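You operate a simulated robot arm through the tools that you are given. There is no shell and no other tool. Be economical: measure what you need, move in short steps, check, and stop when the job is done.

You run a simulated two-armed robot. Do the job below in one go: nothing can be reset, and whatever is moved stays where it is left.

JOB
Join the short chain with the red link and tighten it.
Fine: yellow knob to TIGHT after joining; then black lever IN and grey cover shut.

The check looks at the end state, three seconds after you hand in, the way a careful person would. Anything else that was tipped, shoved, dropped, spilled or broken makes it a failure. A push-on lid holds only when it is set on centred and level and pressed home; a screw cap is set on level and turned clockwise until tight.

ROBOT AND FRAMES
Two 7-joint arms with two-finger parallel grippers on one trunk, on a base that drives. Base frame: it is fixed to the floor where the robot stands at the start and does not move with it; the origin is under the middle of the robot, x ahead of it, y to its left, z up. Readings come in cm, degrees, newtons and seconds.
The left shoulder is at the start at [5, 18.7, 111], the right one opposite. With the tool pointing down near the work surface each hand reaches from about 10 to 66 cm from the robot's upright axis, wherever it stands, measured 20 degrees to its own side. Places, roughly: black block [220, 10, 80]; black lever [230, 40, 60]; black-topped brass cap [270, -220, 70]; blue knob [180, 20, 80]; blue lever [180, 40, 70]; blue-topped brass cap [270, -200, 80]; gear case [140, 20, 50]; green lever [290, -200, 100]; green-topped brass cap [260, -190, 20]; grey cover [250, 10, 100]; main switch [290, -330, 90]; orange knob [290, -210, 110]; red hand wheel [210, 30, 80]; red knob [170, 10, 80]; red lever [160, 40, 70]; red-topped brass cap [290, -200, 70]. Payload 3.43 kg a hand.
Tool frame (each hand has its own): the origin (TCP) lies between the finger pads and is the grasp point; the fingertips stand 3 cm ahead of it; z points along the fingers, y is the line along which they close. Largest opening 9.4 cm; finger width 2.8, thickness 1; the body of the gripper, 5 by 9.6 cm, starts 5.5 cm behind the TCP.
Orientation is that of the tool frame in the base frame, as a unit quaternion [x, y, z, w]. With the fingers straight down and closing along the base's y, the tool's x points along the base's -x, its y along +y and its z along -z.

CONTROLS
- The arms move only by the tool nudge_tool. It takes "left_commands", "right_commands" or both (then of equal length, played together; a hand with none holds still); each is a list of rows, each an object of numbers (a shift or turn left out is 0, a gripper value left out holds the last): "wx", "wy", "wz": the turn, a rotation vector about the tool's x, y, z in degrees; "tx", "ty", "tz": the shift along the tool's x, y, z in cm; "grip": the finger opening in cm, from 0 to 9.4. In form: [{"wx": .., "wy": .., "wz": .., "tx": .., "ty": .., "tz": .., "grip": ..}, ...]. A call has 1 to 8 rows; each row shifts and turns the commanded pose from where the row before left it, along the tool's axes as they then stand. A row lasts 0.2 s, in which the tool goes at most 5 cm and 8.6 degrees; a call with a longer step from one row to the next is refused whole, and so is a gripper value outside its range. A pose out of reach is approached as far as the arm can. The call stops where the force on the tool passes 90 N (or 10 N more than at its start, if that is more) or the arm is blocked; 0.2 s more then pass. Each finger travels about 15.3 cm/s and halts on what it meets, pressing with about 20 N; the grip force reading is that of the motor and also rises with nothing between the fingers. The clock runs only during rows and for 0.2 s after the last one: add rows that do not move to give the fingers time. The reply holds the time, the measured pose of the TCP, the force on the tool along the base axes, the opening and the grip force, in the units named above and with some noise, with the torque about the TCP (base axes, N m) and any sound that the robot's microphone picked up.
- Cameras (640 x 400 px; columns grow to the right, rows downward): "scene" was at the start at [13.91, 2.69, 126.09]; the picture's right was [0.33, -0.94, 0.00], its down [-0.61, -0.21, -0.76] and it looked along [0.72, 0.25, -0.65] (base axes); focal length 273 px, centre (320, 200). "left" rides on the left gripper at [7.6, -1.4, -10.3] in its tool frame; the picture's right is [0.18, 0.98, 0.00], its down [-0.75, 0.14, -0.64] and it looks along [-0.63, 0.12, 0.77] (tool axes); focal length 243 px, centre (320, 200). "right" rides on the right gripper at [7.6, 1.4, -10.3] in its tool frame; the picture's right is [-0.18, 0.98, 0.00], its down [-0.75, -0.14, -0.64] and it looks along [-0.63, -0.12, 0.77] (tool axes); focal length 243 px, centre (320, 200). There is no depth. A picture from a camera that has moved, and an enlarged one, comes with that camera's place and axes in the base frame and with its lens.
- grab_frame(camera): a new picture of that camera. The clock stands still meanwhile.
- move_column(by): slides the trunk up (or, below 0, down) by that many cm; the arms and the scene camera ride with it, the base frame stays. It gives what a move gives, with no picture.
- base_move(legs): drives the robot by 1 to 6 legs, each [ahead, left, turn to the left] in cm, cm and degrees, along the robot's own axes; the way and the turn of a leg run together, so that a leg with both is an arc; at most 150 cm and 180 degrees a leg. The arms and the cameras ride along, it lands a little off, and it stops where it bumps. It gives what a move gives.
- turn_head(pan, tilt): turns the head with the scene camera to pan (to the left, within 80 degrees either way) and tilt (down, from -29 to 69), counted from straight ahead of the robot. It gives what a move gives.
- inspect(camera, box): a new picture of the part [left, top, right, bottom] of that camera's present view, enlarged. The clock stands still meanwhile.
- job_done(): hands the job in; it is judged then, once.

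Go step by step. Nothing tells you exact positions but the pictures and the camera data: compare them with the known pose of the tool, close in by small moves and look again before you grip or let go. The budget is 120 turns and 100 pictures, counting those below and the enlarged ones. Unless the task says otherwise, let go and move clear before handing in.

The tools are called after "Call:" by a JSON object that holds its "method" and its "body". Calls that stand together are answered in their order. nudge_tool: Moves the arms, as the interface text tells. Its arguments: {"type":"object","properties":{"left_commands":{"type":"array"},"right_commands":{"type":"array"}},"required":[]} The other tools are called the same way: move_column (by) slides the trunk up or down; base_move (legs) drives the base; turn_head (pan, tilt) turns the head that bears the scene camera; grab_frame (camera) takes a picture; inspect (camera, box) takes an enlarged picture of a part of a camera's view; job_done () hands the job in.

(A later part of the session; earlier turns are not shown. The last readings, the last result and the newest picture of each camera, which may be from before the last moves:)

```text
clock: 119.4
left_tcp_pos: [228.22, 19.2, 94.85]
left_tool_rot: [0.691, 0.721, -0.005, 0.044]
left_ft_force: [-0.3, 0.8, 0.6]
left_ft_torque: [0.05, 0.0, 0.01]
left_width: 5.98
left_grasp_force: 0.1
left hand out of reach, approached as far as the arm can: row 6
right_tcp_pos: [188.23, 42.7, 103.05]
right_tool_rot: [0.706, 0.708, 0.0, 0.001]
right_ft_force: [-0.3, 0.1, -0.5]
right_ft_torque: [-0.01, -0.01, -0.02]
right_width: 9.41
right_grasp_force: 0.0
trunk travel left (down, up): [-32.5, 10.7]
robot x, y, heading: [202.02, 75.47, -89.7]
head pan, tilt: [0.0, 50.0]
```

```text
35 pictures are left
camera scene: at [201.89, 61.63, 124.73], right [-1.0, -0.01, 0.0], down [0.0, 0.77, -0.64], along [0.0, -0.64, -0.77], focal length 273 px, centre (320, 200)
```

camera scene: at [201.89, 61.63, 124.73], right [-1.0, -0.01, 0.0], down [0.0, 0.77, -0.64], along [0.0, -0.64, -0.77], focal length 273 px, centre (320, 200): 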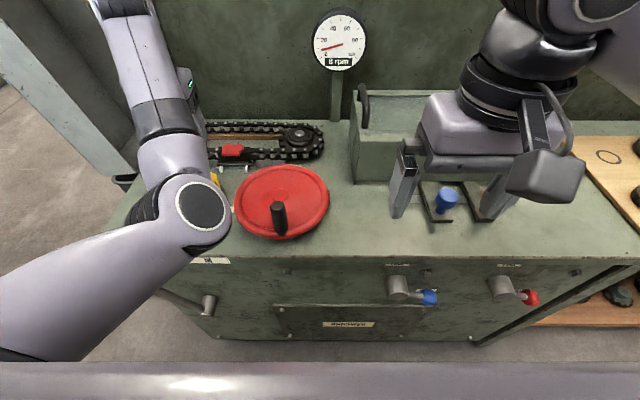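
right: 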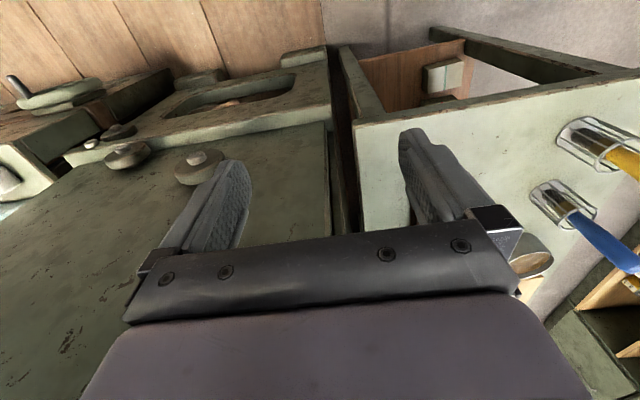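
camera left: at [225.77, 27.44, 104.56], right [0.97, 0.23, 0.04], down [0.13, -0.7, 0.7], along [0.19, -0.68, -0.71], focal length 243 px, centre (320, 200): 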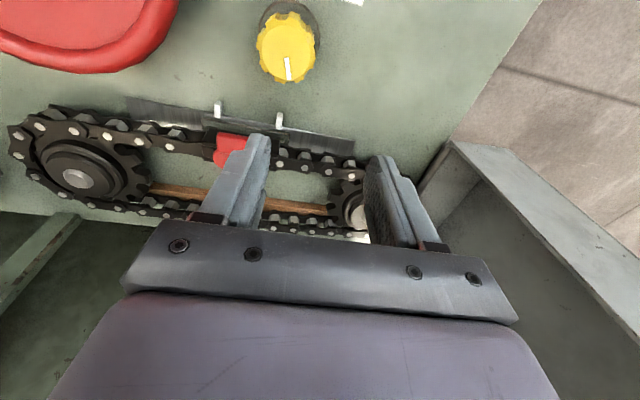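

The knob pointer is now roughly at the back (-y), about half-way. The left arm's posture is cramped, so I back the base off 22 cm and bring the arm to a relaxed pose.

Call:
{"method": "base_move", "body": {"legs": [[-22, 0, 0]]}}

Call:
{"method": "nudge_tool", "body": {"left_commands": [{"tx": 3, "ty": -1}, {"tx": 3, "ty": -1}, {"tx": 3, "ty": -1}, {"tx": 3, "ty": -1}, {"tx": 3, "ty": -1}, {"tx": 0}]}}

Call:
{"method": "grab_frame", "body": {"camera": "scene"}}

```text
clock: 121.0
left_tcp_pos: [228.08, 41.08, 94.52]
left_tool_rot: [0.691, 0.722, -0.002, 0.041]
left_ft_force: [-0.8, -0.3, -0.5]
left_ft_torque: [-0.01, -0.01, 0.0]
left_width: 6.0
left_grasp_force: 0.0
right_tcp_pos: [188.12, 64.5, 103.08]
right_tool_rot: [0.705, 0.709, 0.0, 0.0]
right_ft_force: [0.2, -0.1, -0.6]
right_ft_torque: [0.0, -0.01, 0.04]
right_width: 9.41
right_grasp_force: 0.1
trunk travel left (down, up): [-32.5, 10.7]
robot x, y, heading: [201.48, 96.96, -89.6]
head pan, tilt: [0.0, 50.0]
```

```text
clock: 122.6
left_tcp_pos: [231.75, 45.73, 88.29]
left_tool_rot: [0.662, 0.746, 0.012, 0.075]
left_ft_force: [-0.6, -0.5, 0.3]
left_ft_torque: [0.02, -0.02, 0.03]
left_width: 6.01
left_grasp_force: 0.0
left hand out of reach, approached as far as the arm can: row 1, 2, 3, 4, 5
right_tcp_pos: [188.17, 64.42, 103.14]
right_tool_rot: [0.705, 0.709, 0.001, 0.0]
right_ft_force: [0.2, 0.2, 0.8]
right_ft_torque: [0.01, 0.01, -0.01]
right_width: 9.38
right_grasp_force: 0.0
trunk travel left (down, up): [-32.5, 10.7]
robot x, y, heading: [201.84, 97.04, -89.5]
head pan, tilt: [0.0, 50.0]
stopped in row 6 (left hand): the arm was blocked; the commanded pose is now the measured one
```

```text
34 pictures are left
camera scene: at [201.77, 83.4, 124.73], right [-1.0, -0.01, 0.0], down [-0.01, 0.77, -0.64], along [0.01, -0.64, -0.77], focal length 273 px, centre (320, 200)
```

scene: 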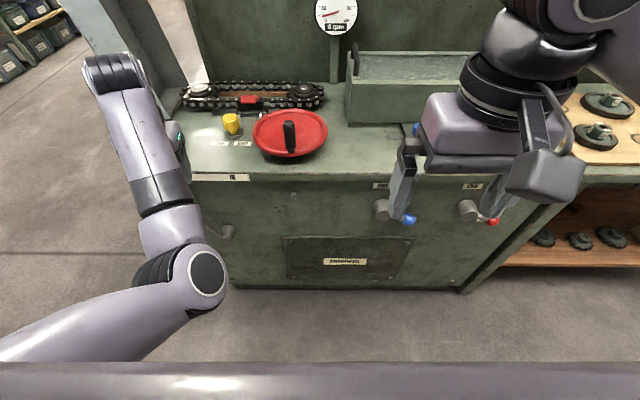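

Call:
{"method": "base_move", "body": {"legs": [[-15, 0, 0]]}}

Call:
{"method": "nudge_tool", "body": {"left_commands": [{"tz": -3, "tx": -2}, {"tz": -3, "tx": -2}, {"tz": -3, "tx": -2}, {"tz": -3}, {"tz": -3}, {"tz": 0}]}}

Call:
{"method": "grab_frame", "body": {"camera": "scene"}}

```text
clock: 124.0
left_tcp_pos: [231.47, 60.99, 88.31]
left_tool_rot: [0.662, 0.745, 0.011, 0.074]
left_ft_force: [0.0, 0.7, 0.9]
left_ft_torque: [-0.03, -0.01, 0.02]
left_width: 6.0
left_grasp_force: 0.0
right_tcp_pos: [187.94, 79.77, 103.23]
right_tool_rot: [0.705, 0.709, 0.0, 0.001]
right_ft_force: [-0.2, 0.7, -0.2]
right_ft_torque: [-0.02, 0.0, 0.0]
right_width: 9.39
right_grasp_force: 0.1
trunk travel left (down, up): [-32.5, 10.7]
robot x, y, heading: [201.72, 112.28, -89.5]
head pan, tilt: [0.0, 50.0]
```

```text
clock: 125.4
left_tcp_pos: [231.01, 56.43, 103.46]
left_tool_rot: [0.66, 0.748, 0.014, 0.075]
left_ft_force: [0.2, -0.3, 0.2]
left_ft_torque: [0.01, 0.01, 0.01]
left_width: 6.0
left_grasp_force: 0.0
right_tcp_pos: [188.01, 79.61, 103.18]
right_tool_rot: [0.706, 0.708, 0.0, 0.001]
right_ft_force: [-0.2, -0.6, 0.3]
right_ft_torque: [0.0, 0.0, -0.01]
right_width: 9.38
right_grasp_force: 0.1
trunk travel left (down, up): [-32.5, 10.7]
robot x, y, heading: [201.46, 111.99, -89.5]
head pan, tilt: [0.0, 50.0]
```

```text
33 pictures are left
camera scene: at [201.63, 98.55, 124.73], right [-1.0, -0.01, 0.0], down [0.0, 0.77, -0.64], along [0.0, -0.64, -0.77], focal length 273 px, centre (320, 200)
```

scene: 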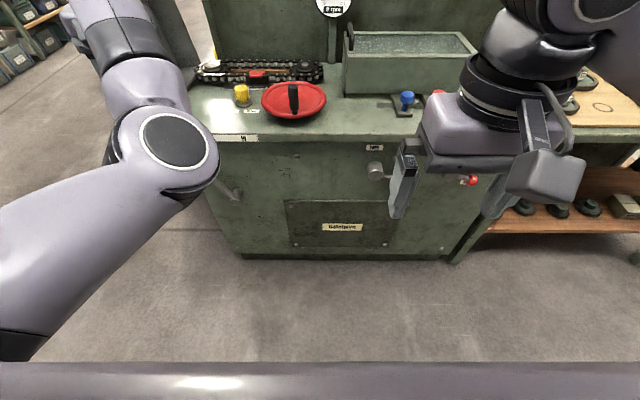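

The posture is loosening. I straighten the hand and retract it toward the relaxed start pose.

Call:
{"method": "nudge_tool", "body": {"left_commands": [{"wx": 3.5, "wy": 2.7}, {"wx": 3.4, "wy": 2.7}, {"wz": 6.9}, {"tx": 3, "ty": -2}, {"tx": 3, "ty": -2}, {"tx": 3, "ty": -2}, {"tx": 3, "ty": -2}, {"tx": 0}]}}

Call:
{"method": "nudge_tool", "body": {"left_commands": [{"tx": 3, "ty": -1.5}, {"tx": 3, "ty": -1.5}, {"tx": 3, "ty": -1.5}, {"tx": 3, "ty": -1}, {"tx": 0}]}}

Call:
{"method": "grab_frame", "body": {"camera": "scene"}}

```text
clock: 127.2
left_tcp_pos: [230.26, 56.56, 103.77]
left_tool_rot: [0.706, 0.708, -0.002, 0.0]
left_ft_force: [-1.2, 0.1, 0.0]
left_ft_torque: [-0.03, 0.03, 0.0]
left_width: 5.98
left_grasp_force: 0.2
left hand out of reach, approached as far as the arm can: row 4, 5, 6, 7
right_tcp_pos: [188.08, 79.53, 103.12]
right_tool_rot: [0.705, 0.709, 0.0, 0.001]
right_ft_force: [0.8, -0.3, 0.5]
right_ft_torque: [-0.01, 0.03, 0.04]
right_width: 9.41
right_grasp_force: 0.1
trunk travel left (down, up): [-32.5, 10.7]
robot x, y, heading: [201.46, 112.25, -89.7]
head pan, tilt: [0.0, 50.0]
```

```text
clock: 128.4
left_tcp_pos: [231.21, 57.15, 103.48]
left_tool_rot: [0.706, 0.708, -0.003, 0.0]
left_ft_force: [-0.8, 0.5, 0.2]
left_ft_torque: [0.01, -0.01, -0.03]
left_width: 6.03
left_grasp_force: 0.0
left hand out of reach, approached as far as the arm can: row 1, 2, 3, 4
right_tcp_pos: [187.93, 79.7, 103.15]
right_tool_rot: [0.705, 0.709, 0.0, 0.001]
right_ft_force: [-0.4, -0.1, 0.2]
right_ft_torque: [-0.03, 0.01, -0.01]
right_width: 9.4
right_grasp_force: 0.1
trunk travel left (down, up): [-32.5, 10.7]
robot x, y, heading: [201.63, 112.16, -89.5]
head pan, tilt: [0.0, 50.0]
```

```text
32 pictures are left
camera scene: at [201.63, 98.55, 124.73], right [-1.0, -0.01, 0.0], down [0.0, 0.77, -0.64], along [0.0, -0.64, -0.77], focal length 273 px, centre (320, 200)
```

scene: 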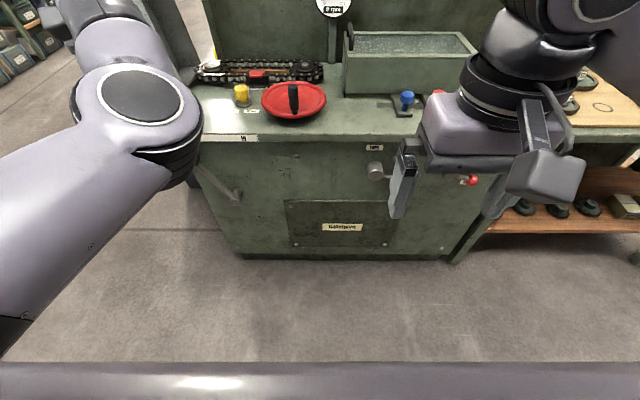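

The left arm stays stuck in its elbow-in posture, so I'll swing it out to the left, clear of the work, and use the right arm for the remaining steps.

Call:
{"method": "nudge_tool", "body": {"left_commands": [{"wz": -5, "tx": 0.8, "ty": 4.2}, {"wz": -5, "tx": 0.8, "ty": 4.2}, {"wz": -5, "tx": 0.8, "ty": 4.2}, {"wz": -5, "tx": 0.8, "ty": 4.2}, {"wz": -5, "tx": 0.8, "ty": 4.2}, {"wz": -5, "tx": 0.8, "ty": 4.2}, {"wz": -5, "tx": 0.8, "ty": 4.2}, {"wz": -5, "tx": 0.8, "ty": 4.2}]}}

Call:
{"method": "nudge_tool", "body": {"left_commands": [{"wz": -5, "tx": 0.8, "ty": 4.2}, {"wz": -5, "tx": 0.8, "ty": 4.2}, {"wz": -5, "tx": 0.8, "ty": 4.2}, {"tz": -3, "tx": 2}, {"tz": -3, "tx": 2}, {"tz": 0}]}}

Call:
{"method": "grab_frame", "body": {"camera": "scene"}}

```text
clock: 130.2
left_tcp_pos: [260.42, 72.79, 103.36]
left_tool_rot: [0.423, 0.906, -0.002, -0.001]
left_ft_force: [-0.3, 0.4, 0.2]
left_ft_torque: [-0.01, -0.02, 0.01]
left_width: 6.0
left_grasp_force: 0.0
right_tcp_pos: [188.0, 79.68, 103.0]
right_tool_rot: [0.705, 0.709, -0.001, -0.001]
right_ft_force: [0.2, 0.2, -0.6]
right_ft_torque: [0.0, 0.01, 0.01]
right_width: 9.38
right_grasp_force: 0.1
trunk travel left (down, up): [-32.5, 10.7]
robot x, y, heading: [201.58, 112.13, -89.6]
head pan, tilt: [0.0, 50.0]
```

```text
clock: 131.6
left_tcp_pos: [264.17, 85.79, 109.2]
left_tool_rot: [0.301, 0.953, -0.003, -0.002]
left_ft_force: [0.2, 0.4, 0.9]
left_ft_torque: [0.0, 0.02, 0.02]
left_width: 6.03
left_grasp_force: 0.1
right_tcp_pos: [187.95, 79.63, 103.1]
right_tool_rot: [0.705, 0.71, 0.0, 0.001]
right_ft_force: [-0.1, -0.1, 0.4]
right_ft_torque: [-0.01, -0.03, 0.01]
right_width: 9.4
right_grasp_force: 0.0
trunk travel left (down, up): [-32.5, 10.7]
robot x, y, heading: [201.78, 112.22, -89.5]
head pan, tilt: [0.0, 50.0]
```

```text
31 pictures are left
camera scene: at [201.65, 98.55, 124.73], right [-1.0, -0.01, 0.0], down [-0.01, 0.77, -0.64], along [0.0, -0.64, -0.77], focal length 273 px, centre (320, 200)
```

scene: 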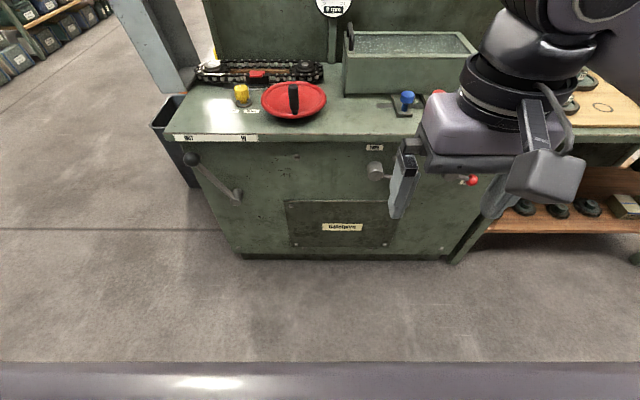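

The left arm is clear now. I drive so that the right hand stands in front of the knob.

Call:
{"method": "base_move", "body": {"legs": [[0, 36, -0.5], [36, 0, 0]]}}

Call:
{"method": "grab_frame", "body": {"camera": "scene"}}

```text
clock: 137.4
left_tcp_pos: [299.62, 47.15, 109.21]
left_tool_rot: [0.312, 0.95, -0.001, -0.001]
left_ft_force: [0.8, 0.7, 0.0]
left_ft_torque: [0.03, 0.05, 0.01]
left_width: 6.02
left_grasp_force: 0.0
right_tcp_pos: [223.43, 42.54, 103.1]
right_tool_rot: [0.712, 0.703, 0.0, 0.001]
right_ft_force: [-0.5, -0.4, 0.1]
right_ft_torque: [0.03, -0.02, -0.01]
right_width: 9.39
right_grasp_force: 0.0
trunk travel left (down, up): [-32.5, 10.7]
robot x, y, heading: [237.66, 75.32, -90.6]
head pan, tilt: [0.0, 50.0]
```

```text
30 pictures are left
camera scene: at [237.44, 61.19, 124.72], right [-1.0, 0.01, 0.0], down [0.01, 0.77, -0.64], along [-0.01, -0.64, -0.77], focal length 273 px, centre (320, 200)
```

scene: 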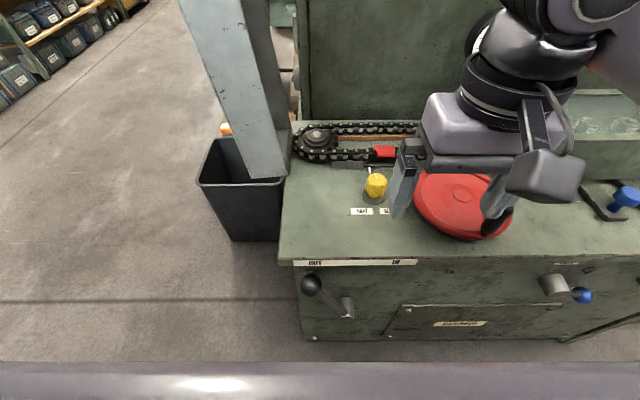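

Call:
{"method": "nudge_tool", "body": {"right_commands": [{"tx": -4, "ty": 0.5}, {"tx": -4, "ty": 0.5}, {"tx": -4, "ty": 0.5}, {"tx": -4, "tz": 2}, {"tx": -3.5, "tz": 3}, {"tz": 3}, {"tz": 0}]}}

Call:
{"method": "grab_frame", "body": {"camera": "right"}}

Call:
{"method": "inspect", "body": {"camera": "scene", "box": [300, 120, 460, 220]}}

```text
clock: 139.0
left_tcp_pos: [299.78, 47.23, 109.17]
left_tool_rot: [0.311, 0.95, -0.002, -0.002]
left_ft_force: [0.6, 0.1, 0.5]
left_ft_torque: [0.01, -0.03, -0.03]
left_width: 5.99
left_grasp_force: 0.1
right_tcp_pos: [224.95, 23.11, 95.21]
right_tool_rot: [0.711, 0.703, 0.0, 0.0]
right_ft_force: [-0.3, -0.4, -0.4]
right_ft_torque: [-0.03, 0.01, 0.01]
right_width: 9.44
right_grasp_force: 0.0
trunk travel left (down, up): [-32.5, 10.7]
robot x, y, heading: [237.8, 75.1, -90.7]
head pan, tilt: [0.0, 50.0]
```

```text
29 pictures are left
camera right: at [226.41, 30.64, 105.46], right [0.98, -0.2, 0.0], down [-0.15, -0.75, 0.64], along [-0.13, -0.63, -0.77], focal length 243 px, centre (320, 200)
```

right: 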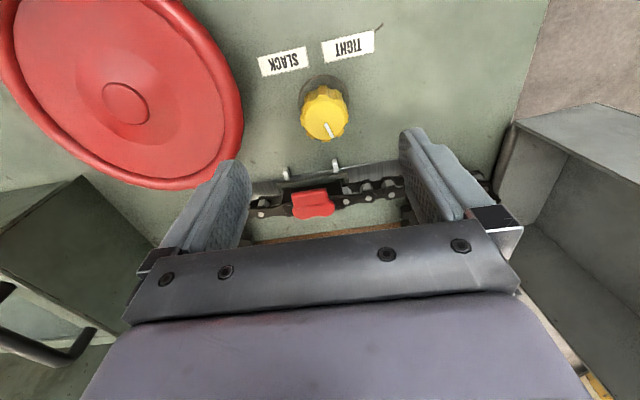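

```text
4.00 times, centred on (380, 170) of scene
camera zoom: at [237.45, 61.23, 124.73], right [-1.0, 0.01, 0.0], down [0.01, 0.77, -0.64], along [-0.01, -0.64, -0.77], focal length 1091 px, centre (80, 320)
```

zoom: 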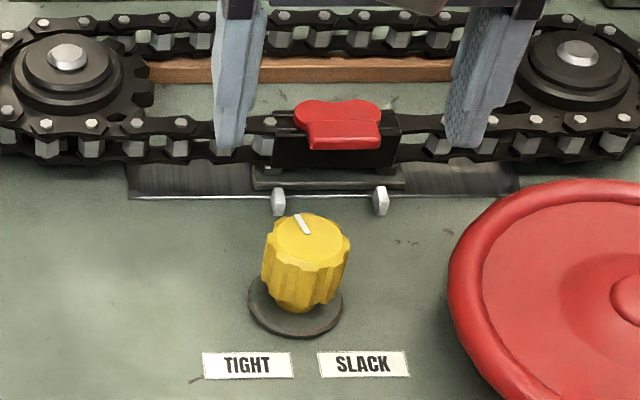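

Pointer is at the back, slightly left; I pre-turn the right hand +40°, descend on the knob and grip.

Call:
{"method": "nudge_tool", "body": {"right_commands": [{"tx": -0.3, "ty": 0.3, "grip": 6}, {"wz": 8}, {"wz": 8}, {"wz": 8}, {"wz": 8}, {"wz": 8}, {"tz": 3}, {"tz": 3}]}}

Call:
{"method": "nudge_tool", "body": {"right_commands": [{"tz": 2.5}, {"tz": 2.1}, {"grip": 4.8}, {"grip": 3.2}, {"grip": 3.2}, {"grip": 3.2}]}}

Call:
{"method": "grab_frame", "body": {"camera": "right"}}

```text
clock: 140.8
left_tcp_pos: [299.7, 47.21, 109.12]
left_tool_rot: [0.312, 0.95, -0.002, -0.002]
left_ft_force: [0.0, -0.1, 0.1]
left_ft_torque: [0.0, 0.0, 0.04]
left_width: 6.02
left_grasp_force: 0.0
right_tcp_pos: [225.14, 22.62, 89.0]
right_tool_rot: [0.909, 0.417, 0.001, 0.0]
right_ft_force: [-0.3, 0.3, 0.4]
right_ft_torque: [-0.01, 0.0, 0.03]
right_width: 6.0
right_grasp_force: 0.1
trunk travel left (down, up): [-32.5, 10.7]
robot x, y, heading: [237.62, 75.03, -90.6]
head pan, tilt: [0.0, 50.0]
```

```text
clock: 142.2
left_tcp_pos: [299.84, 47.15, 109.11]
left_tool_rot: [0.312, 0.95, -0.002, -0.002]
left_ft_force: [-0.6, -0.6, -0.2]
left_ft_torque: [-0.04, -0.01, 0.01]
left_width: 5.98
left_grasp_force: 0.1
right_tcp_pos: [225.31, 22.64, 84.29]
right_tool_rot: [0.909, 0.417, 0.0, 0.0]
right_ft_force: [9.7, -11.0, -3.8]
right_ft_torque: [-0.55, 0.48, -0.03]
right_width: 4.13
right_grasp_force: 45.1
trunk travel left (down, up): [-32.5, 10.7]
robot x, y, heading: [237.41, 75.05, -90.6]
head pan, tilt: [0.0, 50.0]
```

```text
27 pictures are left
camera right: at [231.17, 27.36, 94.79], right [0.63, -0.78, 0.0], down [-0.6, -0.48, 0.64], along [-0.5, -0.4, -0.77], focal length 243 px, centre (320, 200)
```

right: 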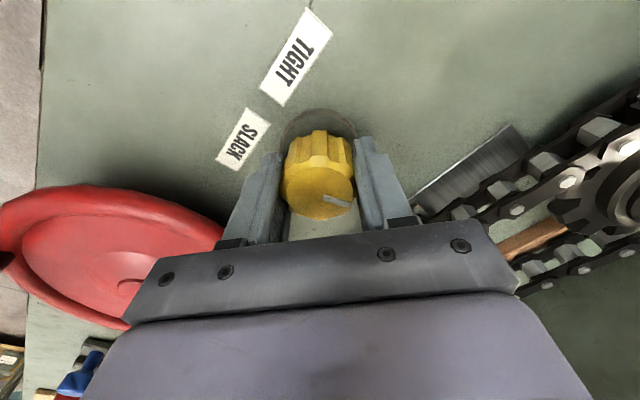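

Call:
{"method": "nudge_tool", "body": {"right_commands": [{"wz": -8}, {"wz": -8}, {"wz": -8}, {"wz": -8}, {"wz": -8}, {"wz": -8}, {"wz": 0}]}}

Call:
{"method": "grab_frame", "body": {"camera": "right"}}

```text
clock: 143.8
left_tcp_pos: [299.84, 47.13, 109.11]
left_tool_rot: [0.311, 0.95, -0.001, -0.004]
left_ft_force: [0.2, -0.4, -0.1]
left_ft_torque: [0.02, 0.01, 0.01]
left_width: 6.02
left_grasp_force: 0.0
right_tcp_pos: [225.32, 22.55, 84.45]
right_tool_rot: [0.659, 0.752, 0.001, 0.002]
right_ft_force: [18.0, -21.5, 2.6]
right_ft_torque: [0.69, 0.82, 0.0]
right_width: 4.1
right_grasp_force: 44.8
trunk travel left (down, up): [-32.5, 10.7]
robot x, y, heading: [237.57, 74.94, -90.9]
head pan, tilt: [0.0, 50.0]
```

```text
26 pictures are left
camera right: at [225.6, 30.24, 94.78], right [1.0, -0.06, 0.0], down [-0.04, -0.76, 0.64], along [-0.03, -0.64, -0.77], focal length 243 px, centre (320, 200)
```

right: 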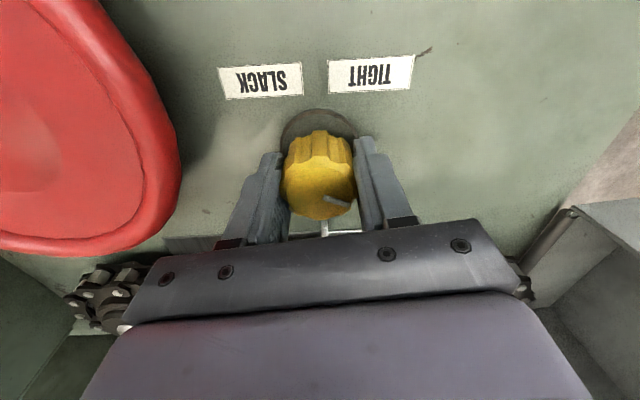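

Call:
{"method": "nudge_tool", "body": {"right_commands": [{"wz": -8}, {"wz": -8}, {"wz": -8}, {"wz": -5}, {"wz": 0}]}}

Call:
{"method": "grab_frame", "body": {"camera": "right"}}

```text
clock: 145.0
left_tcp_pos: [299.87, 47.22, 109.08]
left_tool_rot: [0.311, 0.95, -0.002, -0.003]
left_ft_force: [-0.2, -0.1, -0.7]
left_ft_torque: [0.05, 0.01, -0.01]
left_width: 6.0
left_grasp_force: 0.0
right_tcp_pos: [225.26, 22.51, 84.48]
right_tool_rot: [0.451, 0.893, 0.0, 0.002]
right_ft_force: [20.2, -8.1, 2.9]
right_ft_torque: [-0.28, 0.21, -0.95]
right_width: 4.13
right_grasp_force: 45.5
trunk travel left (down, up): [-32.5, 10.7]
robot x, y, heading: [237.65, 74.72, -90.7]
head pan, tilt: [0.0, 50.0]
```

```text
25 pictures are left
camera right: at [221.79, 29.56, 94.77], right [0.9, 0.43, 0.0], down [0.33, -0.69, 0.64], along [0.28, -0.58, -0.77], focal length 243 px, centre (320, 200)
```

right: 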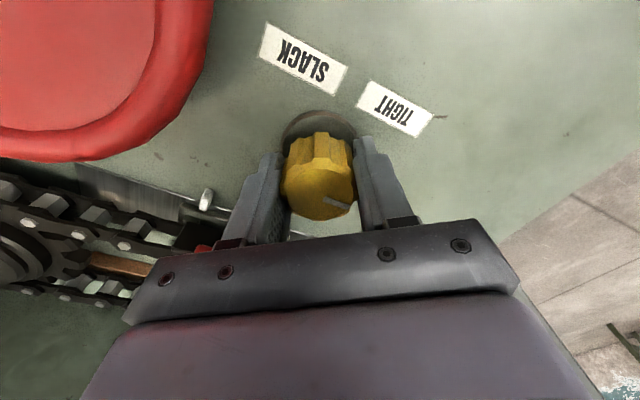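

Pointer is now at the TIGHT side with a firm 0.95 N m resistance, i.e. the stop. I give it a last small push, then release and look.

Call:
{"method": "nudge_tool", "body": {"right_commands": [{"wz": -4}, {"wz": 0}, {"grip": 6}, {"grip": 6}, {"tz": -3}, {"tz": -4}, {"tz": -4}, {"tz": 0}]}}

Call:
{"method": "nudge_tool", "body": {"right_commands": [{"wz": 8, "tx": 3}, {"wz": 8, "tx": 3}, {"wz": 8, "tx": 3}, {"wz": 8, "tx": 3}, {"wz": 5, "tx": 2}, {"tx": 0}]}}

Call:
{"method": "inspect", "body": {"camera": "scene", "box": [300, 120, 460, 220]}}

```text
clock: 146.8
left_tcp_pos: [299.72, 47.33, 109.19]
left_tool_rot: [0.311, 0.95, -0.002, -0.001]
left_ft_force: [-0.4, -0.4, -0.1]
left_ft_torque: [0.03, 0.0, 0.02]
left_width: 5.97
left_grasp_force: 0.1
right_tcp_pos: [224.79, 22.81, 95.71]
right_tool_rot: [0.42, 0.907, 0.001, 0.001]
right_ft_force: [0.3, -0.8, -0.3]
right_ft_torque: [0.01, 0.01, 0.0]
right_width: 6.0
right_grasp_force: 0.0
trunk travel left (down, up): [-32.5, 10.7]
robot x, y, heading: [237.33, 74.83, -91.0]
head pan, tilt: [0.0, 50.0]
```

```text
clock: 148.2
left_tcp_pos: [299.81, 47.23, 109.29]
left_tool_rot: [0.311, 0.95, -0.003, -0.001]
left_ft_force: [0.0, -0.3, 0.6]
left_ft_torque: [0.02, 0.01, 0.0]
left_width: 6.01
left_grasp_force: 0.0
right_tcp_pos: [219.0, 35.19, 95.42]
right_tool_rot: [0.688, 0.726, 0.0, 0.0]
right_ft_force: [0.6, 0.0, -0.8]
right_ft_torque: [-0.01, -0.01, 0.02]
right_width: 6.0
right_grasp_force: 0.0
trunk travel left (down, up): [-32.5, 10.7]
robot x, y, heading: [237.63, 75.13, -90.8]
head pan, tilt: [0.0, 50.0]
```

```text
4.00 times, centred on (380, 170) of scene
camera zoom: at [237.44, 61.22, 124.73], right [-1.0, 0.01, 0.0], down [0.01, 0.77, -0.64], along [-0.01, -0.64, -0.77], focal length 1091 px, centre (80, 320)
```

zoom: 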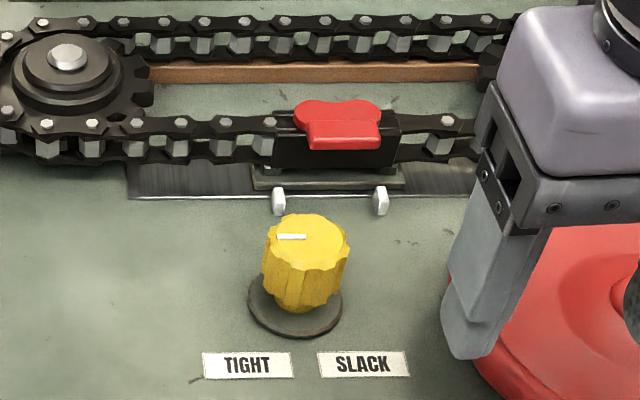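

The knob stays at TIGHT. I zoom in to check the link's seating.

Call:
{"method": "inspect", "body": {"camera": "scene", "box": [361, 137, 409, 167]}}

Call:
{"method": "inspect", "body": {"camera": "scene", "box": [270, 230, 430, 330]}}

```text
13.33 times, centred on (385, 152) of scene
camera zoom: at [237.44, 61.22, 124.73], right [-1.0, 0.01, 0.0], down [0.01, 0.77, -0.64], along [-0.01, -0.64, -0.77], focal length 3637 px, centre (-547, 840)
```

zoom: 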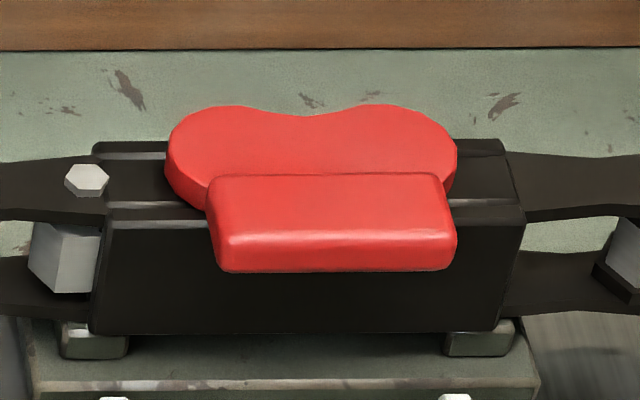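

```text
4.00 times, centred on (350, 280) of scene
camera zoom: at [237.44, 61.22, 124.73], right [-1.0, 0.01, 0.0], down [0.01, 0.77, -0.64], along [-0.01, -0.64, -0.77], focal length 1091 px, centre (200, -120)
```

zoom: 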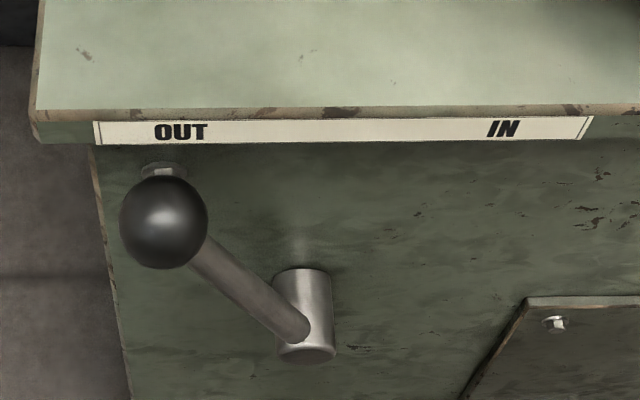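

The link may sit a millimetre or two high, so I press once more, with the closed right fingers on the rear part of the plate.

Call:
{"method": "nudge_tool", "body": {"right_commands": [{"wz": 3.8, "grip": 0}, {"tx": -4.5, "ty": 0.7}, {"tx": -4.5, "ty": 0.7}, {"tx": -4.5, "ty": 0.6}, {"tx": -4.5, "ty": 0.6}, {"tx": -3, "ty": 0.3}, {"tx": -2.7, "ty": 0.3}, {"tz": 3}]}}

Call:
{"method": "inspect", "body": {"camera": "scene", "box": [340, 110, 436, 170]}}

```text
clock: 150.0
left_tcp_pos: [299.73, 47.19, 109.2]
left_tool_rot: [0.312, 0.95, -0.003, -0.002]
left_ft_force: [-0.4, 0.0, -1.0]
left_ft_torque: [0.01, -0.01, 0.01]
left_width: 5.98
left_grasp_force: 0.0
right_tcp_pos: [222.02, 12.35, 92.27]
right_tool_rot: [0.709, 0.705, 0.0, 0.0]
right_ft_force: [0.6, -0.3, -0.1]
right_ft_torque: [0.0, 0.0, -0.02]
right_width: 0.0
right_grasp_force: 19.8
right hand out of reach, approached as far as the arm can: row 7
trunk travel left (down, up): [-32.5, 10.7]
robot x, y, heading: [237.18, 75.0, -90.8]
head pan, tilt: [0.0, 50.0]
```

```text
6.67 times, centred on (388, 140) of scene
camera zoom: at [237.44, 61.2, 124.73], right [-1.0, 0.01, 0.0], down [0.01, 0.77, -0.64], along [-0.01, -0.64, -0.77], focal length 1818 px, centre (-133, 600)
```

zoom: 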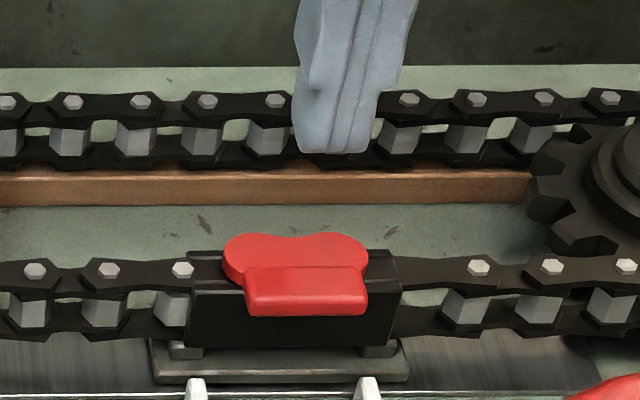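

Call:
{"method": "base_move", "body": {"legs": [[2, 0, 0.5]]}}

Call:
{"method": "nudge_tool", "body": {"right_commands": [{"tz": 1.5}, {"tz": 1}, {"tz": 0.6}, {"tz": 0}]}}

```text
clock: 150.8
left_tcp_pos: [299.95, 45.79, 109.2]
left_tool_rot: [0.308, 0.951, -0.002, -0.001]
left_ft_force: [-0.5, -1.6, -0.9]
left_ft_torque: [0.04, -0.02, -0.04]
left_width: 6.01
left_grasp_force: 0.0
right_tcp_pos: [222.46, 10.11, 92.43]
right_tool_rot: [0.707, 0.707, 0.001, -0.001]
right_ft_force: [-0.1, -0.3, 0.3]
right_ft_torque: [-0.01, -0.01, 0.01]
right_width: 0.0
right_grasp_force: 20.5
trunk travel left (down, up): [-32.5, 10.7]
robot x, y, heading: [237.5, 73.08, -90.3]
head pan, tilt: [0.0, 50.0]
```

```text
clock: 151.8
left_tcp_pos: [300.12, 45.87, 109.19]
left_tool_rot: [0.307, 0.952, -0.003, -0.001]
left_ft_force: [0.1, 0.0, 0.2]
left_ft_torque: [0.04, 0.0, -0.01]
left_width: 6.01
left_grasp_force: 0.2
right_tcp_pos: [222.24, 10.13, 89.3]
right_tool_rot: [0.708, 0.707, 0.0, 0.0]
right_ft_force: [0.3, 0.7, 0.0]
right_ft_torque: [0.0, 0.01, -0.02]
right_width: 0.0
right_grasp_force: 19.2
trunk travel left (down, up): [-32.5, 10.7]
robot x, y, heading: [237.43, 72.44, -90.2]
head pan, tilt: [0.0, 50.0]
```

Call:
{"method": "nudge_tool", "body": {"right_commands": [{"tx": 1.5}, {"tz": 0.5}, {"tz": 0.4}, {"tz": 0.3}, {"tz": 0.2}, {"tz": 0}]}}

```text
clock: 153.2
left_tcp_pos: [299.91, 45.75, 109.24]
left_tool_rot: [0.307, 0.952, -0.002, -0.001]
left_ft_force: [0.7, 0.4, 0.3]
left_ft_torque: [-0.01, 0.0, 0.02]
left_width: 6.01
left_grasp_force: 0.1
right_tcp_pos: [222.48, 11.53, 87.82]
right_tool_rot: [0.707, 0.707, 0.001, 0.001]
right_ft_force: [-1.8, 1.2, 5.2]
right_ft_torque: [0.06, 0.05, 0.03]
right_width: 0.02
right_grasp_force: 19.8
trunk travel left (down, up): [-32.5, 10.7]
robot x, y, heading: [237.17, 73.07, -89.8]
head pan, tilt: [0.0, 50.0]
```

Call:
{"method": "nudge_tool", "body": {"right_commands": [{"tz": 0.4}, {"tz": 0.4}, {"tz": 0.4}, {"tz": 0.3}, {"tz": 0}]}}

```text
clock: 154.3
left_tcp_pos: [299.99, 46.43, 109.25]
left_tool_rot: [0.306, 0.952, -0.005, -0.001]
left_ft_force: [0.2, -0.4, 0.2]
left_ft_torque: [0.03, -0.01, 0.0]
left_width: 6.0
left_grasp_force: 0.0
right_tcp_pos: [222.54, 11.73, 87.93]
right_tool_rot: [0.707, 0.707, -0.007, 0.008]
right_ft_force: [-3.2, 14.6, 63.1]
right_ft_torque: [1.17, 0.09, -0.1]
right_width: 0.0
right_grasp_force: 19.8
trunk travel left (down, up): [-32.5, 10.7]
robot x, y, heading: [237.82, 72.28, -90.2]
head pan, tilt: [0.0, 50.0]
```

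The plate is firm at 63 N with no give, so the link is home. Next the black lever: ball at about [238.7, 40.4, 74], pivot near [230.7, 41, 58]; I'll push it to IN from its left with closed fingers. First lift and reposition the base.

Call:
{"method": "nudge_tool", "body": {"right_commands": [{"tz": -2}, {"tz": -3}, {"tz": -4}, {"tx": 3}, {"tx": 3}, {"tx": 0}]}}

Call:
{"method": "base_move", "body": {"legs": [[-15, 12, 0]]}}

Call:
{"method": "grab_frame", "body": {"camera": "scene"}}

```text
clock: 155.8
left_tcp_pos: [299.99, 45.79, 109.31]
left_tool_rot: [0.307, 0.952, -0.002, -0.001]
left_ft_force: [0.2, 0.3, -0.2]
left_ft_torque: [0.0, 0.01, 0.0]
left_width: 6.01
left_grasp_force: 0.0
right_tcp_pos: [222.63, 17.81, 95.38]
right_tool_rot: [0.707, 0.707, 0.0, 0.001]
right_ft_force: [1.1, -0.4, 0.4]
right_ft_torque: [-0.02, 0.0, -0.05]
right_width: 0.04
right_grasp_force: 19.7
trunk travel left (down, up): [-32.5, 10.7]
robot x, y, heading: [237.47, 73.06, -90.1]
head pan, tilt: [0.0, 50.0]
```

```text
clock: 157.5
left_tcp_pos: [312.02, 60.34, 109.2]
left_tool_rot: [0.306, 0.952, -0.003, -0.001]
left_ft_force: [-0.2, 0.5, 0.3]
left_ft_torque: [-0.01, 0.01, 0.05]
left_width: 5.98
left_grasp_force: 0.2
right_tcp_pos: [234.67, 32.24, 95.34]
right_tool_rot: [0.707, 0.707, 0.001, 0.0]
right_ft_force: [-0.1, -0.3, 0.2]
right_ft_torque: [0.02, 0.0, -0.03]
right_width: 0.0
right_grasp_force: 19.8
trunk travel left (down, up): [-32.5, 10.7]
robot x, y, heading: [249.19, 87.25, -90.0]
head pan, tilt: [0.0, 50.0]
```

```text
20 pictures are left
camera scene: at [249.62, 73.75, 124.73], right [-1.0, 0.0, 0.0], down [0.0, 0.77, -0.64], along [0.0, -0.64, -0.77], focal length 273 px, centre (320, 200)
```

scene: 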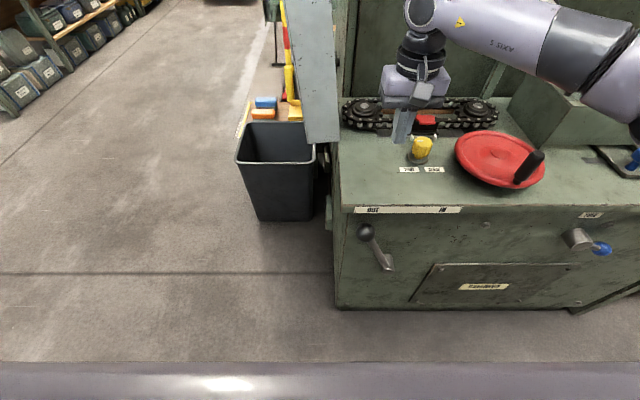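

Call:
{"method": "nudge_tool", "body": {"right_commands": [{"tx": 2.4, "ty": 3.4}, {"tx": 2.4, "ty": 3.4}, {"tx": 2.4, "ty": 3}, {"tx": 2.4}, {"tz": 4}, {"tz": 4}, {"tz": 4}, {"tz": 0}]}}

Call:
{"method": "grab_frame", "body": {"camera": "scene"}}

```text
clock: 159.3
left_tcp_pos: [311.98, 60.26, 109.17]
left_tool_rot: [0.307, 0.952, -0.002, -0.001]
left_ft_force: [0.2, -0.3, -0.8]
left_ft_torque: [-0.01, 0.02, -0.01]
left_width: 5.98
left_grasp_force: 0.0
right_tcp_pos: [244.58, 41.77, 83.27]
right_tool_rot: [0.706, 0.708, 0.0, 0.001]
right_ft_force: [0.8, 0.3, -0.3]
right_ft_torque: [0.0, 0.0, -0.02]
right_width: 0.0
right_grasp_force: 20.1
trunk travel left (down, up): [-32.5, 10.7]
robot x, y, heading: [249.8, 87.5, -90.0]
head pan, tilt: [0.0, 50.0]
```

```text
19 pictures are left
camera scene: at [249.59, 73.72, 124.73], right [-1.0, 0.0, 0.0], down [0.0, 0.77, -0.64], along [0.0, -0.64, -0.77], focal length 273 px, centre (320, 200)
```

scene: 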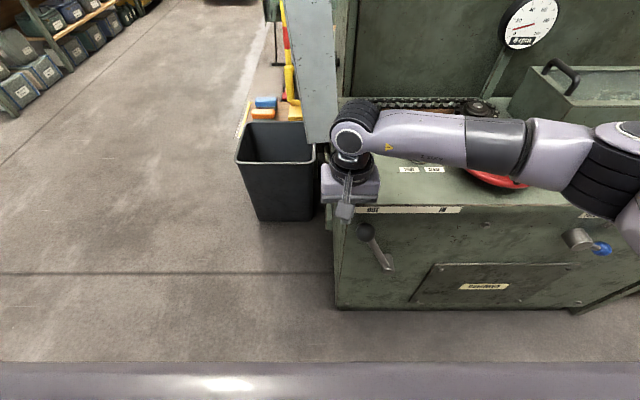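

Call:
{"method": "nudge_tool", "body": {"right_commands": [{"tz": 4}, {"tz": 4}, {"ty": -1.5}, {"ty": -1.5}, {"ty": -2}, {"ty": -2}, {"ty": 0}]}}

Call:
{"method": "inspect", "body": {"camera": "scene", "box": [300, 140, 460, 290]}}

```text
clock: 160.9
left_tcp_pos: [311.97, 60.37, 109.08]
left_tool_rot: [0.307, 0.952, -0.002, -0.001]
left_ft_force: [0.0, 0.3, -0.8]
left_ft_torque: [0.0, -0.03, 0.02]
left_width: 6.0
left_grasp_force: 0.0
right_tcp_pos: [237.21, 41.59, 75.27]
right_tool_rot: [0.708, 0.706, 0.0, -0.003]
right_ft_force: [0.9, 1.7, -0.2]
right_ft_torque: [0.02, -0.06, 0.01]
right_width: 0.0
right_grasp_force: 19.8
trunk travel left (down, up): [-32.5, 10.7]
robot x, y, heading: [249.25, 87.56, -90.4]
head pan, tilt: [0.0, 50.0]
```

```text
2.67 times, centred on (380, 215) of scene
camera zoom: at [249.58, 73.73, 124.72], right [-1.0, 0.0, 0.0], down [0.0, 0.77, -0.64], along [0.0, -0.64, -0.77], focal length 727 px, centre (160, 160)
```

zoom: 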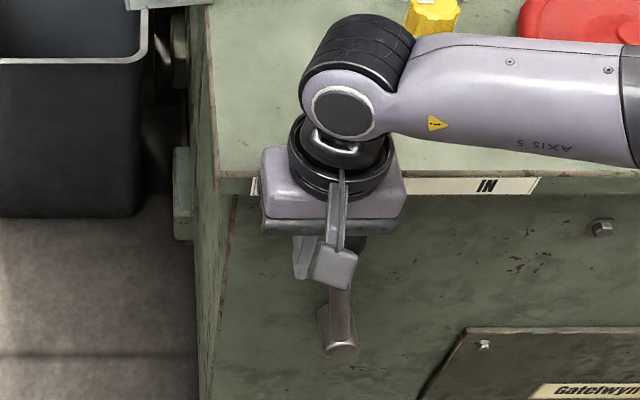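

The lever follows. I keep pushing toward IN.

Call:
{"method": "nudge_tool", "body": {"right_commands": [{"ty": -2.5}, {"ty": -2.5}, {"ty": -2.5}, {"ty": -2}, {"ty": 0}]}}

Call:
{"method": "inspect", "body": {"camera": "scene", "box": [340, 140, 500, 290]}}

```text
clock: 162.1
left_tcp_pos: [311.92, 60.32, 109.18]
left_tool_rot: [0.307, 0.952, -0.002, -0.002]
left_ft_force: [0.2, 0.7, 0.2]
left_ft_torque: [0.02, -0.01, 0.0]
left_width: 5.97
left_grasp_force: 0.0
right_tcp_pos: [227.85, 41.63, 75.21]
right_tool_rot: [0.707, 0.707, 0.001, -0.001]
right_ft_force: [0.7, 0.8, -2.2]
right_ft_torque: [0.05, -0.05, 0.0]
right_width: 0.0
right_grasp_force: 20.3
trunk travel left (down, up): [-32.5, 10.7]
robot x, y, heading: [249.34, 87.51, -90.0]
head pan, tilt: [0.0, 50.0]
```

```text
2.67 times, centred on (420, 215) of scene
camera zoom: at [249.6, 73.72, 124.73], right [-1.0, 0.0, 0.0], down [0.0, 0.77, -0.64], along [0.0, -0.64, -0.77], focal length 727 px, centre (53, 160)
```

zoom: 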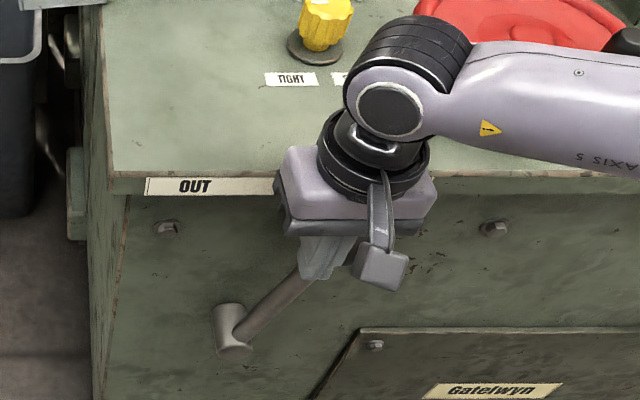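

Call:
{"method": "nudge_tool", "body": {"right_commands": [{"ty": -1}, {"ty": -1}, {"ty": -0.7}, {"ty": 0}]}}

```text
clock: 163.1
left_tcp_pos: [312.04, 60.27, 109.22]
left_tool_rot: [0.307, 0.952, -0.002, -0.002]
left_ft_force: [-0.1, -0.5, 0.0]
left_ft_torque: [-0.02, 0.02, -0.03]
left_width: 5.99
left_grasp_force: 0.0
right_tcp_pos: [225.22, 41.72, 75.35]
right_tool_rot: [0.707, 0.707, 0.0, 0.0]
right_ft_force: [0.5, 1.2, 0.2]
right_ft_torque: [-0.02, -0.01, 0.01]
right_width: 0.0
right_grasp_force: 20.7
trunk travel left (down, up): [-32.5, 10.7]
robot x, y, heading: [249.25, 87.38, -89.9]
head pan, tilt: [0.0, 50.0]
```

Call:
{"method": "nudge_tool", "body": {"right_commands": [{"ty": -0.8}, {"ty": -0.8}, {"ty": -0.8}, {"ty": 0}]}}

Call:
{"method": "inspect", "body": {"camera": "scene", "box": [340, 140, 500, 290]}}

```text
clock: 164.1
left_tcp_pos: [312.26, 60.25, 109.02]
left_tool_rot: [0.307, 0.952, -0.002, -0.004]
left_ft_force: [-0.5, 0.1, 0.9]
left_ft_torque: [0.03, 0.0, 0.0]
left_width: 5.96
left_grasp_force: 0.0
right_tcp_pos: [224.7, 41.85, 75.26]
right_tool_rot: [0.698, 0.716, 0.012, 0.01]
right_ft_force: [57.9, 1.6, -17.5]
right_ft_torque: [0.3, -1.91, 0.75]
right_width: 0.02
right_grasp_force: 20.1
trunk travel left (down, up): [-32.5, 10.7]
robot x, y, heading: [249.23, 87.53, -90.1]
head pan, tilt: [0.0, 50.0]
```

```text
2.67 times, centred on (420, 215) of scene
camera zoom: at [249.96, 73.6, 124.69], right [-1.0, 0.0, 0.0], down [0.0, 0.77, -0.64], along [0.0, -0.64, -0.77], focal length 727 px, centre (53, 160)
```

zoom: 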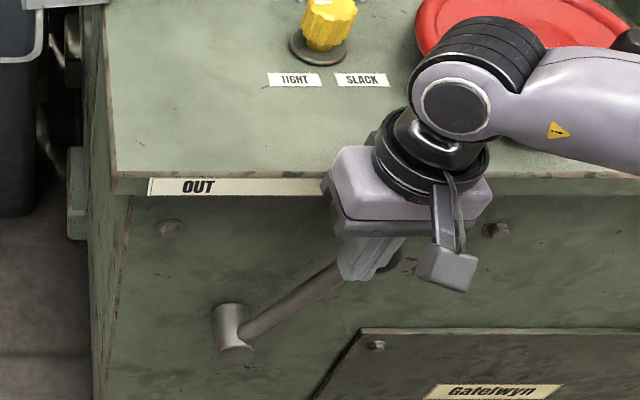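

The lever is hard against its IN stop. I back the hand off upward, then look at the grey cover.

Call:
{"method": "nudge_tool", "body": {"right_commands": [{"ty": 1.5}, {"ty": 1.5}, {"tx": 2}, {"tz": -4}, {"tz": -4}, {"tz": -4}, {"tz": -4}, {"tz": -4}]}}

Call:
{"method": "turn_head", "body": {"pan": 0, "tilt": 25}}

Call:
{"method": "grab_frame", "body": {"camera": "scene"}}

```text
clock: 165.9
left_tcp_pos: [312.03, 60.19, 109.32]
left_tool_rot: [0.307, 0.952, -0.002, -0.002]
left_ft_force: [0.4, 0.0, -0.1]
left_ft_torque: [-0.02, 0.01, 0.0]
left_width: 5.98
left_grasp_force: 0.0
right_tcp_pos: [225.72, 43.54, 95.57]
right_tool_rot: [0.707, 0.707, 0.0, 0.001]
right_ft_force: [-0.2, -0.6, -0.3]
right_ft_torque: [-0.01, 0.02, 0.01]
right_width: 0.0
right_grasp_force: 20.2
trunk travel left (down, up): [-32.5, 10.7]
robot x, y, heading: [249.32, 87.27, -90.0]
head pan, tilt: [0.0, 50.0]
```

```text
clock: 166.8
left_tcp_pos: [311.88, 60.28, 109.24]
left_tool_rot: [0.306, 0.952, -0.002, -0.002]
left_ft_force: [0.2, 0.1, -0.1]
left_ft_torque: [-0.02, 0.02, -0.02]
left_width: 5.99
left_grasp_force: 0.0
right_tcp_pos: [225.8, 43.52, 95.38]
right_tool_rot: [0.707, 0.707, 0.0, 0.0]
right_ft_force: [-0.4, 0.2, 0.5]
right_ft_torque: [0.03, 0.04, 0.0]
right_width: 0.0
right_grasp_force: 19.5
trunk travel left (down, up): [-32.5, 10.7]
robot x, y, heading: [249.48, 87.02, -90.1]
head pan, tilt: [0.0, 25.0]
```

```text
15 pictures are left
camera scene: at [249.59, 72.21, 128.47], right [-1.0, 0.0, 0.0], down [0.0, 0.42, -0.91], along [0.0, -0.91, -0.42], focal length 273 px, centre (320, 200)
```

scene: 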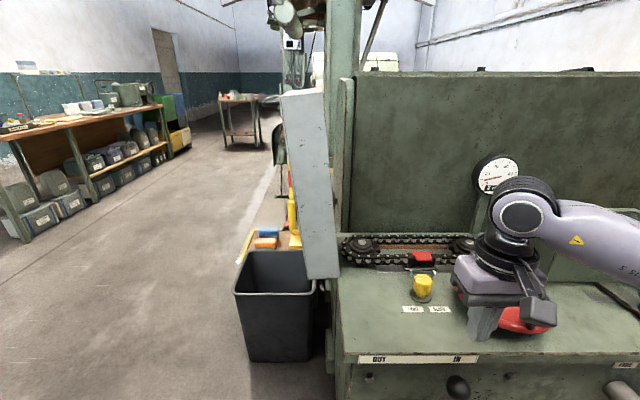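

The cover stands open at x≈245–257, front wall at y≈17, z 82–125, leaning a few degrees outward; it must swing toward -x. I reposition so the right hand comes to its outer (+x) side.

Call:
{"method": "base_move", "body": {"legs": [[0, 20, 0]]}}

Call:
{"method": "nudge_tool", "body": {"right_commands": [{"ty": 4, "tz": -2}, {"ty": 4, "tz": -2}, {"ty": 4, "tz": -2}, {"ty": 4}, {"ty": 4}, {"ty": 2}, {"ty": 0}]}}

Call:
{"method": "grab_frame", "body": {"camera": "scene"}}

```text
clock: 169.1
left_tcp_pos: [331.86, 60.25, 109.23]
left_tool_rot: [0.307, 0.952, -0.003, -0.001]
left_ft_force: [0.9, 0.1, -0.4]
left_ft_torque: [-0.02, -0.06, 0.02]
left_width: 5.99
left_grasp_force: 0.1
right_tcp_pos: [245.6, 43.52, 95.41]
right_tool_rot: [0.708, 0.706, 0.0, 0.0]
right_ft_force: [0.7, 0.4, 0.1]
right_ft_torque: [0.03, 0.02, -0.01]
right_width: 0.0
right_grasp_force: 19.8
trunk travel left (down, up): [-32.5, 10.7]
robot x, y, heading: [269.71, 87.51, -90.3]
head pan, tilt: [0.0, 25.0]
```

```text
clock: 170.7
left_tcp_pos: [331.97, 60.22, 109.27]
left_tool_rot: [0.307, 0.952, -0.002, -0.002]
left_ft_force: [0.3, -0.4, 0.7]
left_ft_torque: [0.01, -0.01, 0.01]
left_width: 6.03
left_grasp_force: 0.0
right_tcp_pos: [267.77, 43.5, 101.55]
right_tool_rot: [0.708, 0.706, 0.0, 0.002]
right_ft_force: [0.5, -0.7, 0.6]
right_ft_torque: [0.02, -0.01, 0.01]
right_width: 0.0
right_grasp_force: 19.9
trunk travel left (down, up): [-32.5, 10.7]
robot x, y, heading: [269.42, 87.33, -90.3]
head pan, tilt: [0.0, 25.0]
```

```text
14 pictures are left
camera scene: at [269.49, 72.15, 128.48], right [-1.0, 0.0, 0.0], down [0.0, 0.42, -0.91], along [0.0, -0.91, -0.42], focal length 273 px, centre (320, 200)
```

scene: 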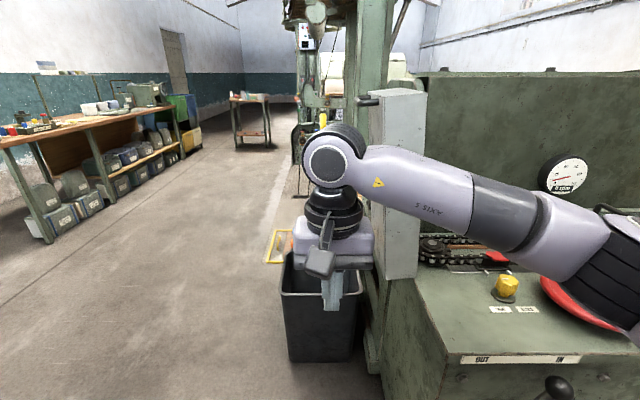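

The forearm would pass close to the cover from this stance. I move the base further left so the arm goes straight ahead on the cover's outer side.

Call:
{"method": "base_move", "body": {"legs": [[0, 22, 0]]}}

Call:
{"method": "nudge_tool", "body": {"right_commands": [{"ty": -4}, {"ty": -4}, {"ty": -4}, {"ty": -4}, {"ty": -4}, {"ty": -2}, {"ty": 0}]}}

Call:
{"method": "base_move", "body": {"legs": [[14, 0, 0]]}}

Call:
{"method": "grab_frame", "body": {"camera": "scene"}}

```text
clock: 173.2
left_tcp_pos: [353.46, 60.47, 109.24]
left_tool_rot: [0.306, 0.952, -0.002, -0.001]
left_ft_force: [0.0, -1.2, 0.0]
left_ft_torque: [-0.02, -0.03, 0.02]
left_width: 5.99
left_grasp_force: 0.0
right_tcp_pos: [289.33, 43.51, 101.55]
right_tool_rot: [0.706, 0.708, 0.0, 0.0]
right_ft_force: [0.4, 0.1, -0.4]
right_ft_torque: [-0.02, 0.0, 0.02]
right_width: 0.0
right_grasp_force: 20.3
trunk travel left (down, up): [-32.5, 10.7]
robot x, y, heading: [291.03, 87.56, -89.9]
head pan, tilt: [0.0, 25.0]
```

```text
clock: 174.8
left_tcp_pos: [353.44, 60.47, 109.18]
left_tool_rot: [0.305, 0.952, -0.002, -0.002]
left_ft_force: [-0.7, -0.6, 0.3]
left_ft_torque: [0.02, -0.01, 0.01]
left_width: 5.98
left_grasp_force: 0.0
right_tcp_pos: [267.21, 43.49, 101.45]
right_tool_rot: [0.706, 0.708, 0.0, 0.0]
right_ft_force: [-0.1, -0.1, -0.4]
right_ft_torque: [-0.05, -0.04, 0.0]
right_width: 0.0
right_grasp_force: 20.1
trunk travel left (down, up): [-32.5, 10.7]
robot x, y, heading: [290.58, 87.24, -90.1]
head pan, tilt: [0.0, 25.0]
```

```text
clock: 176.2
left_tcp_pos: [353.36, 45.95, 109.28]
left_tool_rot: [0.305, 0.952, -0.002, -0.001]
left_ft_force: [-0.9, 0.0, -0.3]
left_ft_torque: [0.01, 0.01, 0.01]
left_width: 6.01
left_grasp_force: 0.0
right_tcp_pos: [267.27, 29.07, 101.51]
right_tool_rot: [0.707, 0.708, 0.001, -0.001]
right_ft_force: [0.7, 1.1, 0.3]
right_ft_torque: [-0.02, 0.01, -0.03]
right_width: 0.01
right_grasp_force: 20.1
trunk travel left (down, up): [-32.5, 10.7]
robot x, y, heading: [290.69, 72.74, -90.0]
head pan, tilt: [0.0, 25.0]
```

```text
13 pictures are left
camera scene: at [291.01, 57.74, 128.47], right [-1.0, 0.0, 0.0], down [0.0, 0.42, -0.91], along [0.0, -0.91, -0.42], focal length 273 px, centre (320, 200)
```

scene: 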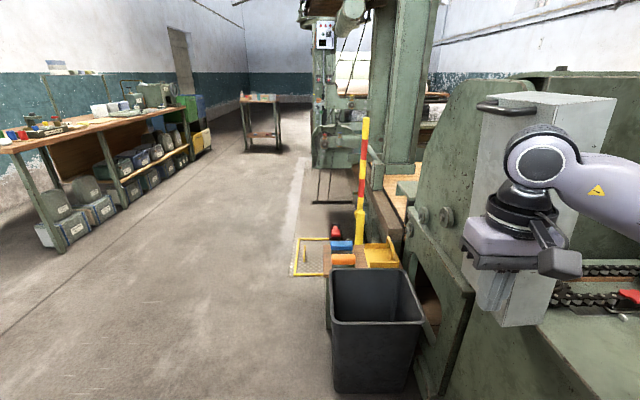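

I see the cover's outer face with a handle near its top. I bring the hand beside it and push gently toward -x.

Call:
{"method": "nudge_tool", "body": {"right_commands": [{"tx": -4.5}, {"tx": -4.5}, {"tx": -4.5}, {"tx": -3.5}, {"ty": -3}, {"ty": -2}, {"ty": -2}, {"ty": 0}]}}

Call:
{"method": "grab_frame", "body": {"camera": "scene"}}

```text
clock: 178.0
left_tcp_pos: [353.38, 45.86, 109.33]
left_tool_rot: [0.306, 0.952, -0.002, -0.001]
left_ft_force: [0.6, 0.4, 0.1]
left_ft_torque: [0.02, -0.05, 0.0]
left_width: 6.03
left_grasp_force: 0.0
right_tcp_pos: [260.13, 12.27, 101.38]
right_tool_rot: [0.707, 0.707, 0.001, 0.0]
right_ft_force: [-0.3, 0.2, -0.2]
right_ft_torque: [0.03, 0.02, -0.01]
right_width: 0.02
right_grasp_force: 19.4
trunk travel left (down, up): [-32.5, 10.7]
robot x, y, heading: [290.95, 72.53, -90.0]
head pan, tilt: [0.0, 25.0]
```

```text
12 pictures are left
camera scene: at [291.0, 57.79, 128.47], right [-1.0, 0.0, 0.0], down [0.0, 0.42, -0.91], along [0.0, -0.91, -0.42], focal length 273 px, centre (320, 200)
```

scene: 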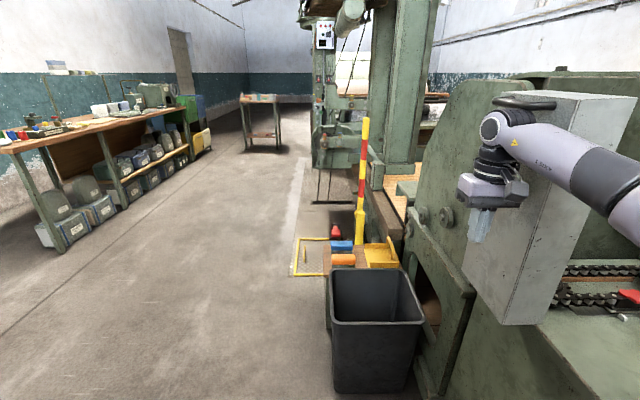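

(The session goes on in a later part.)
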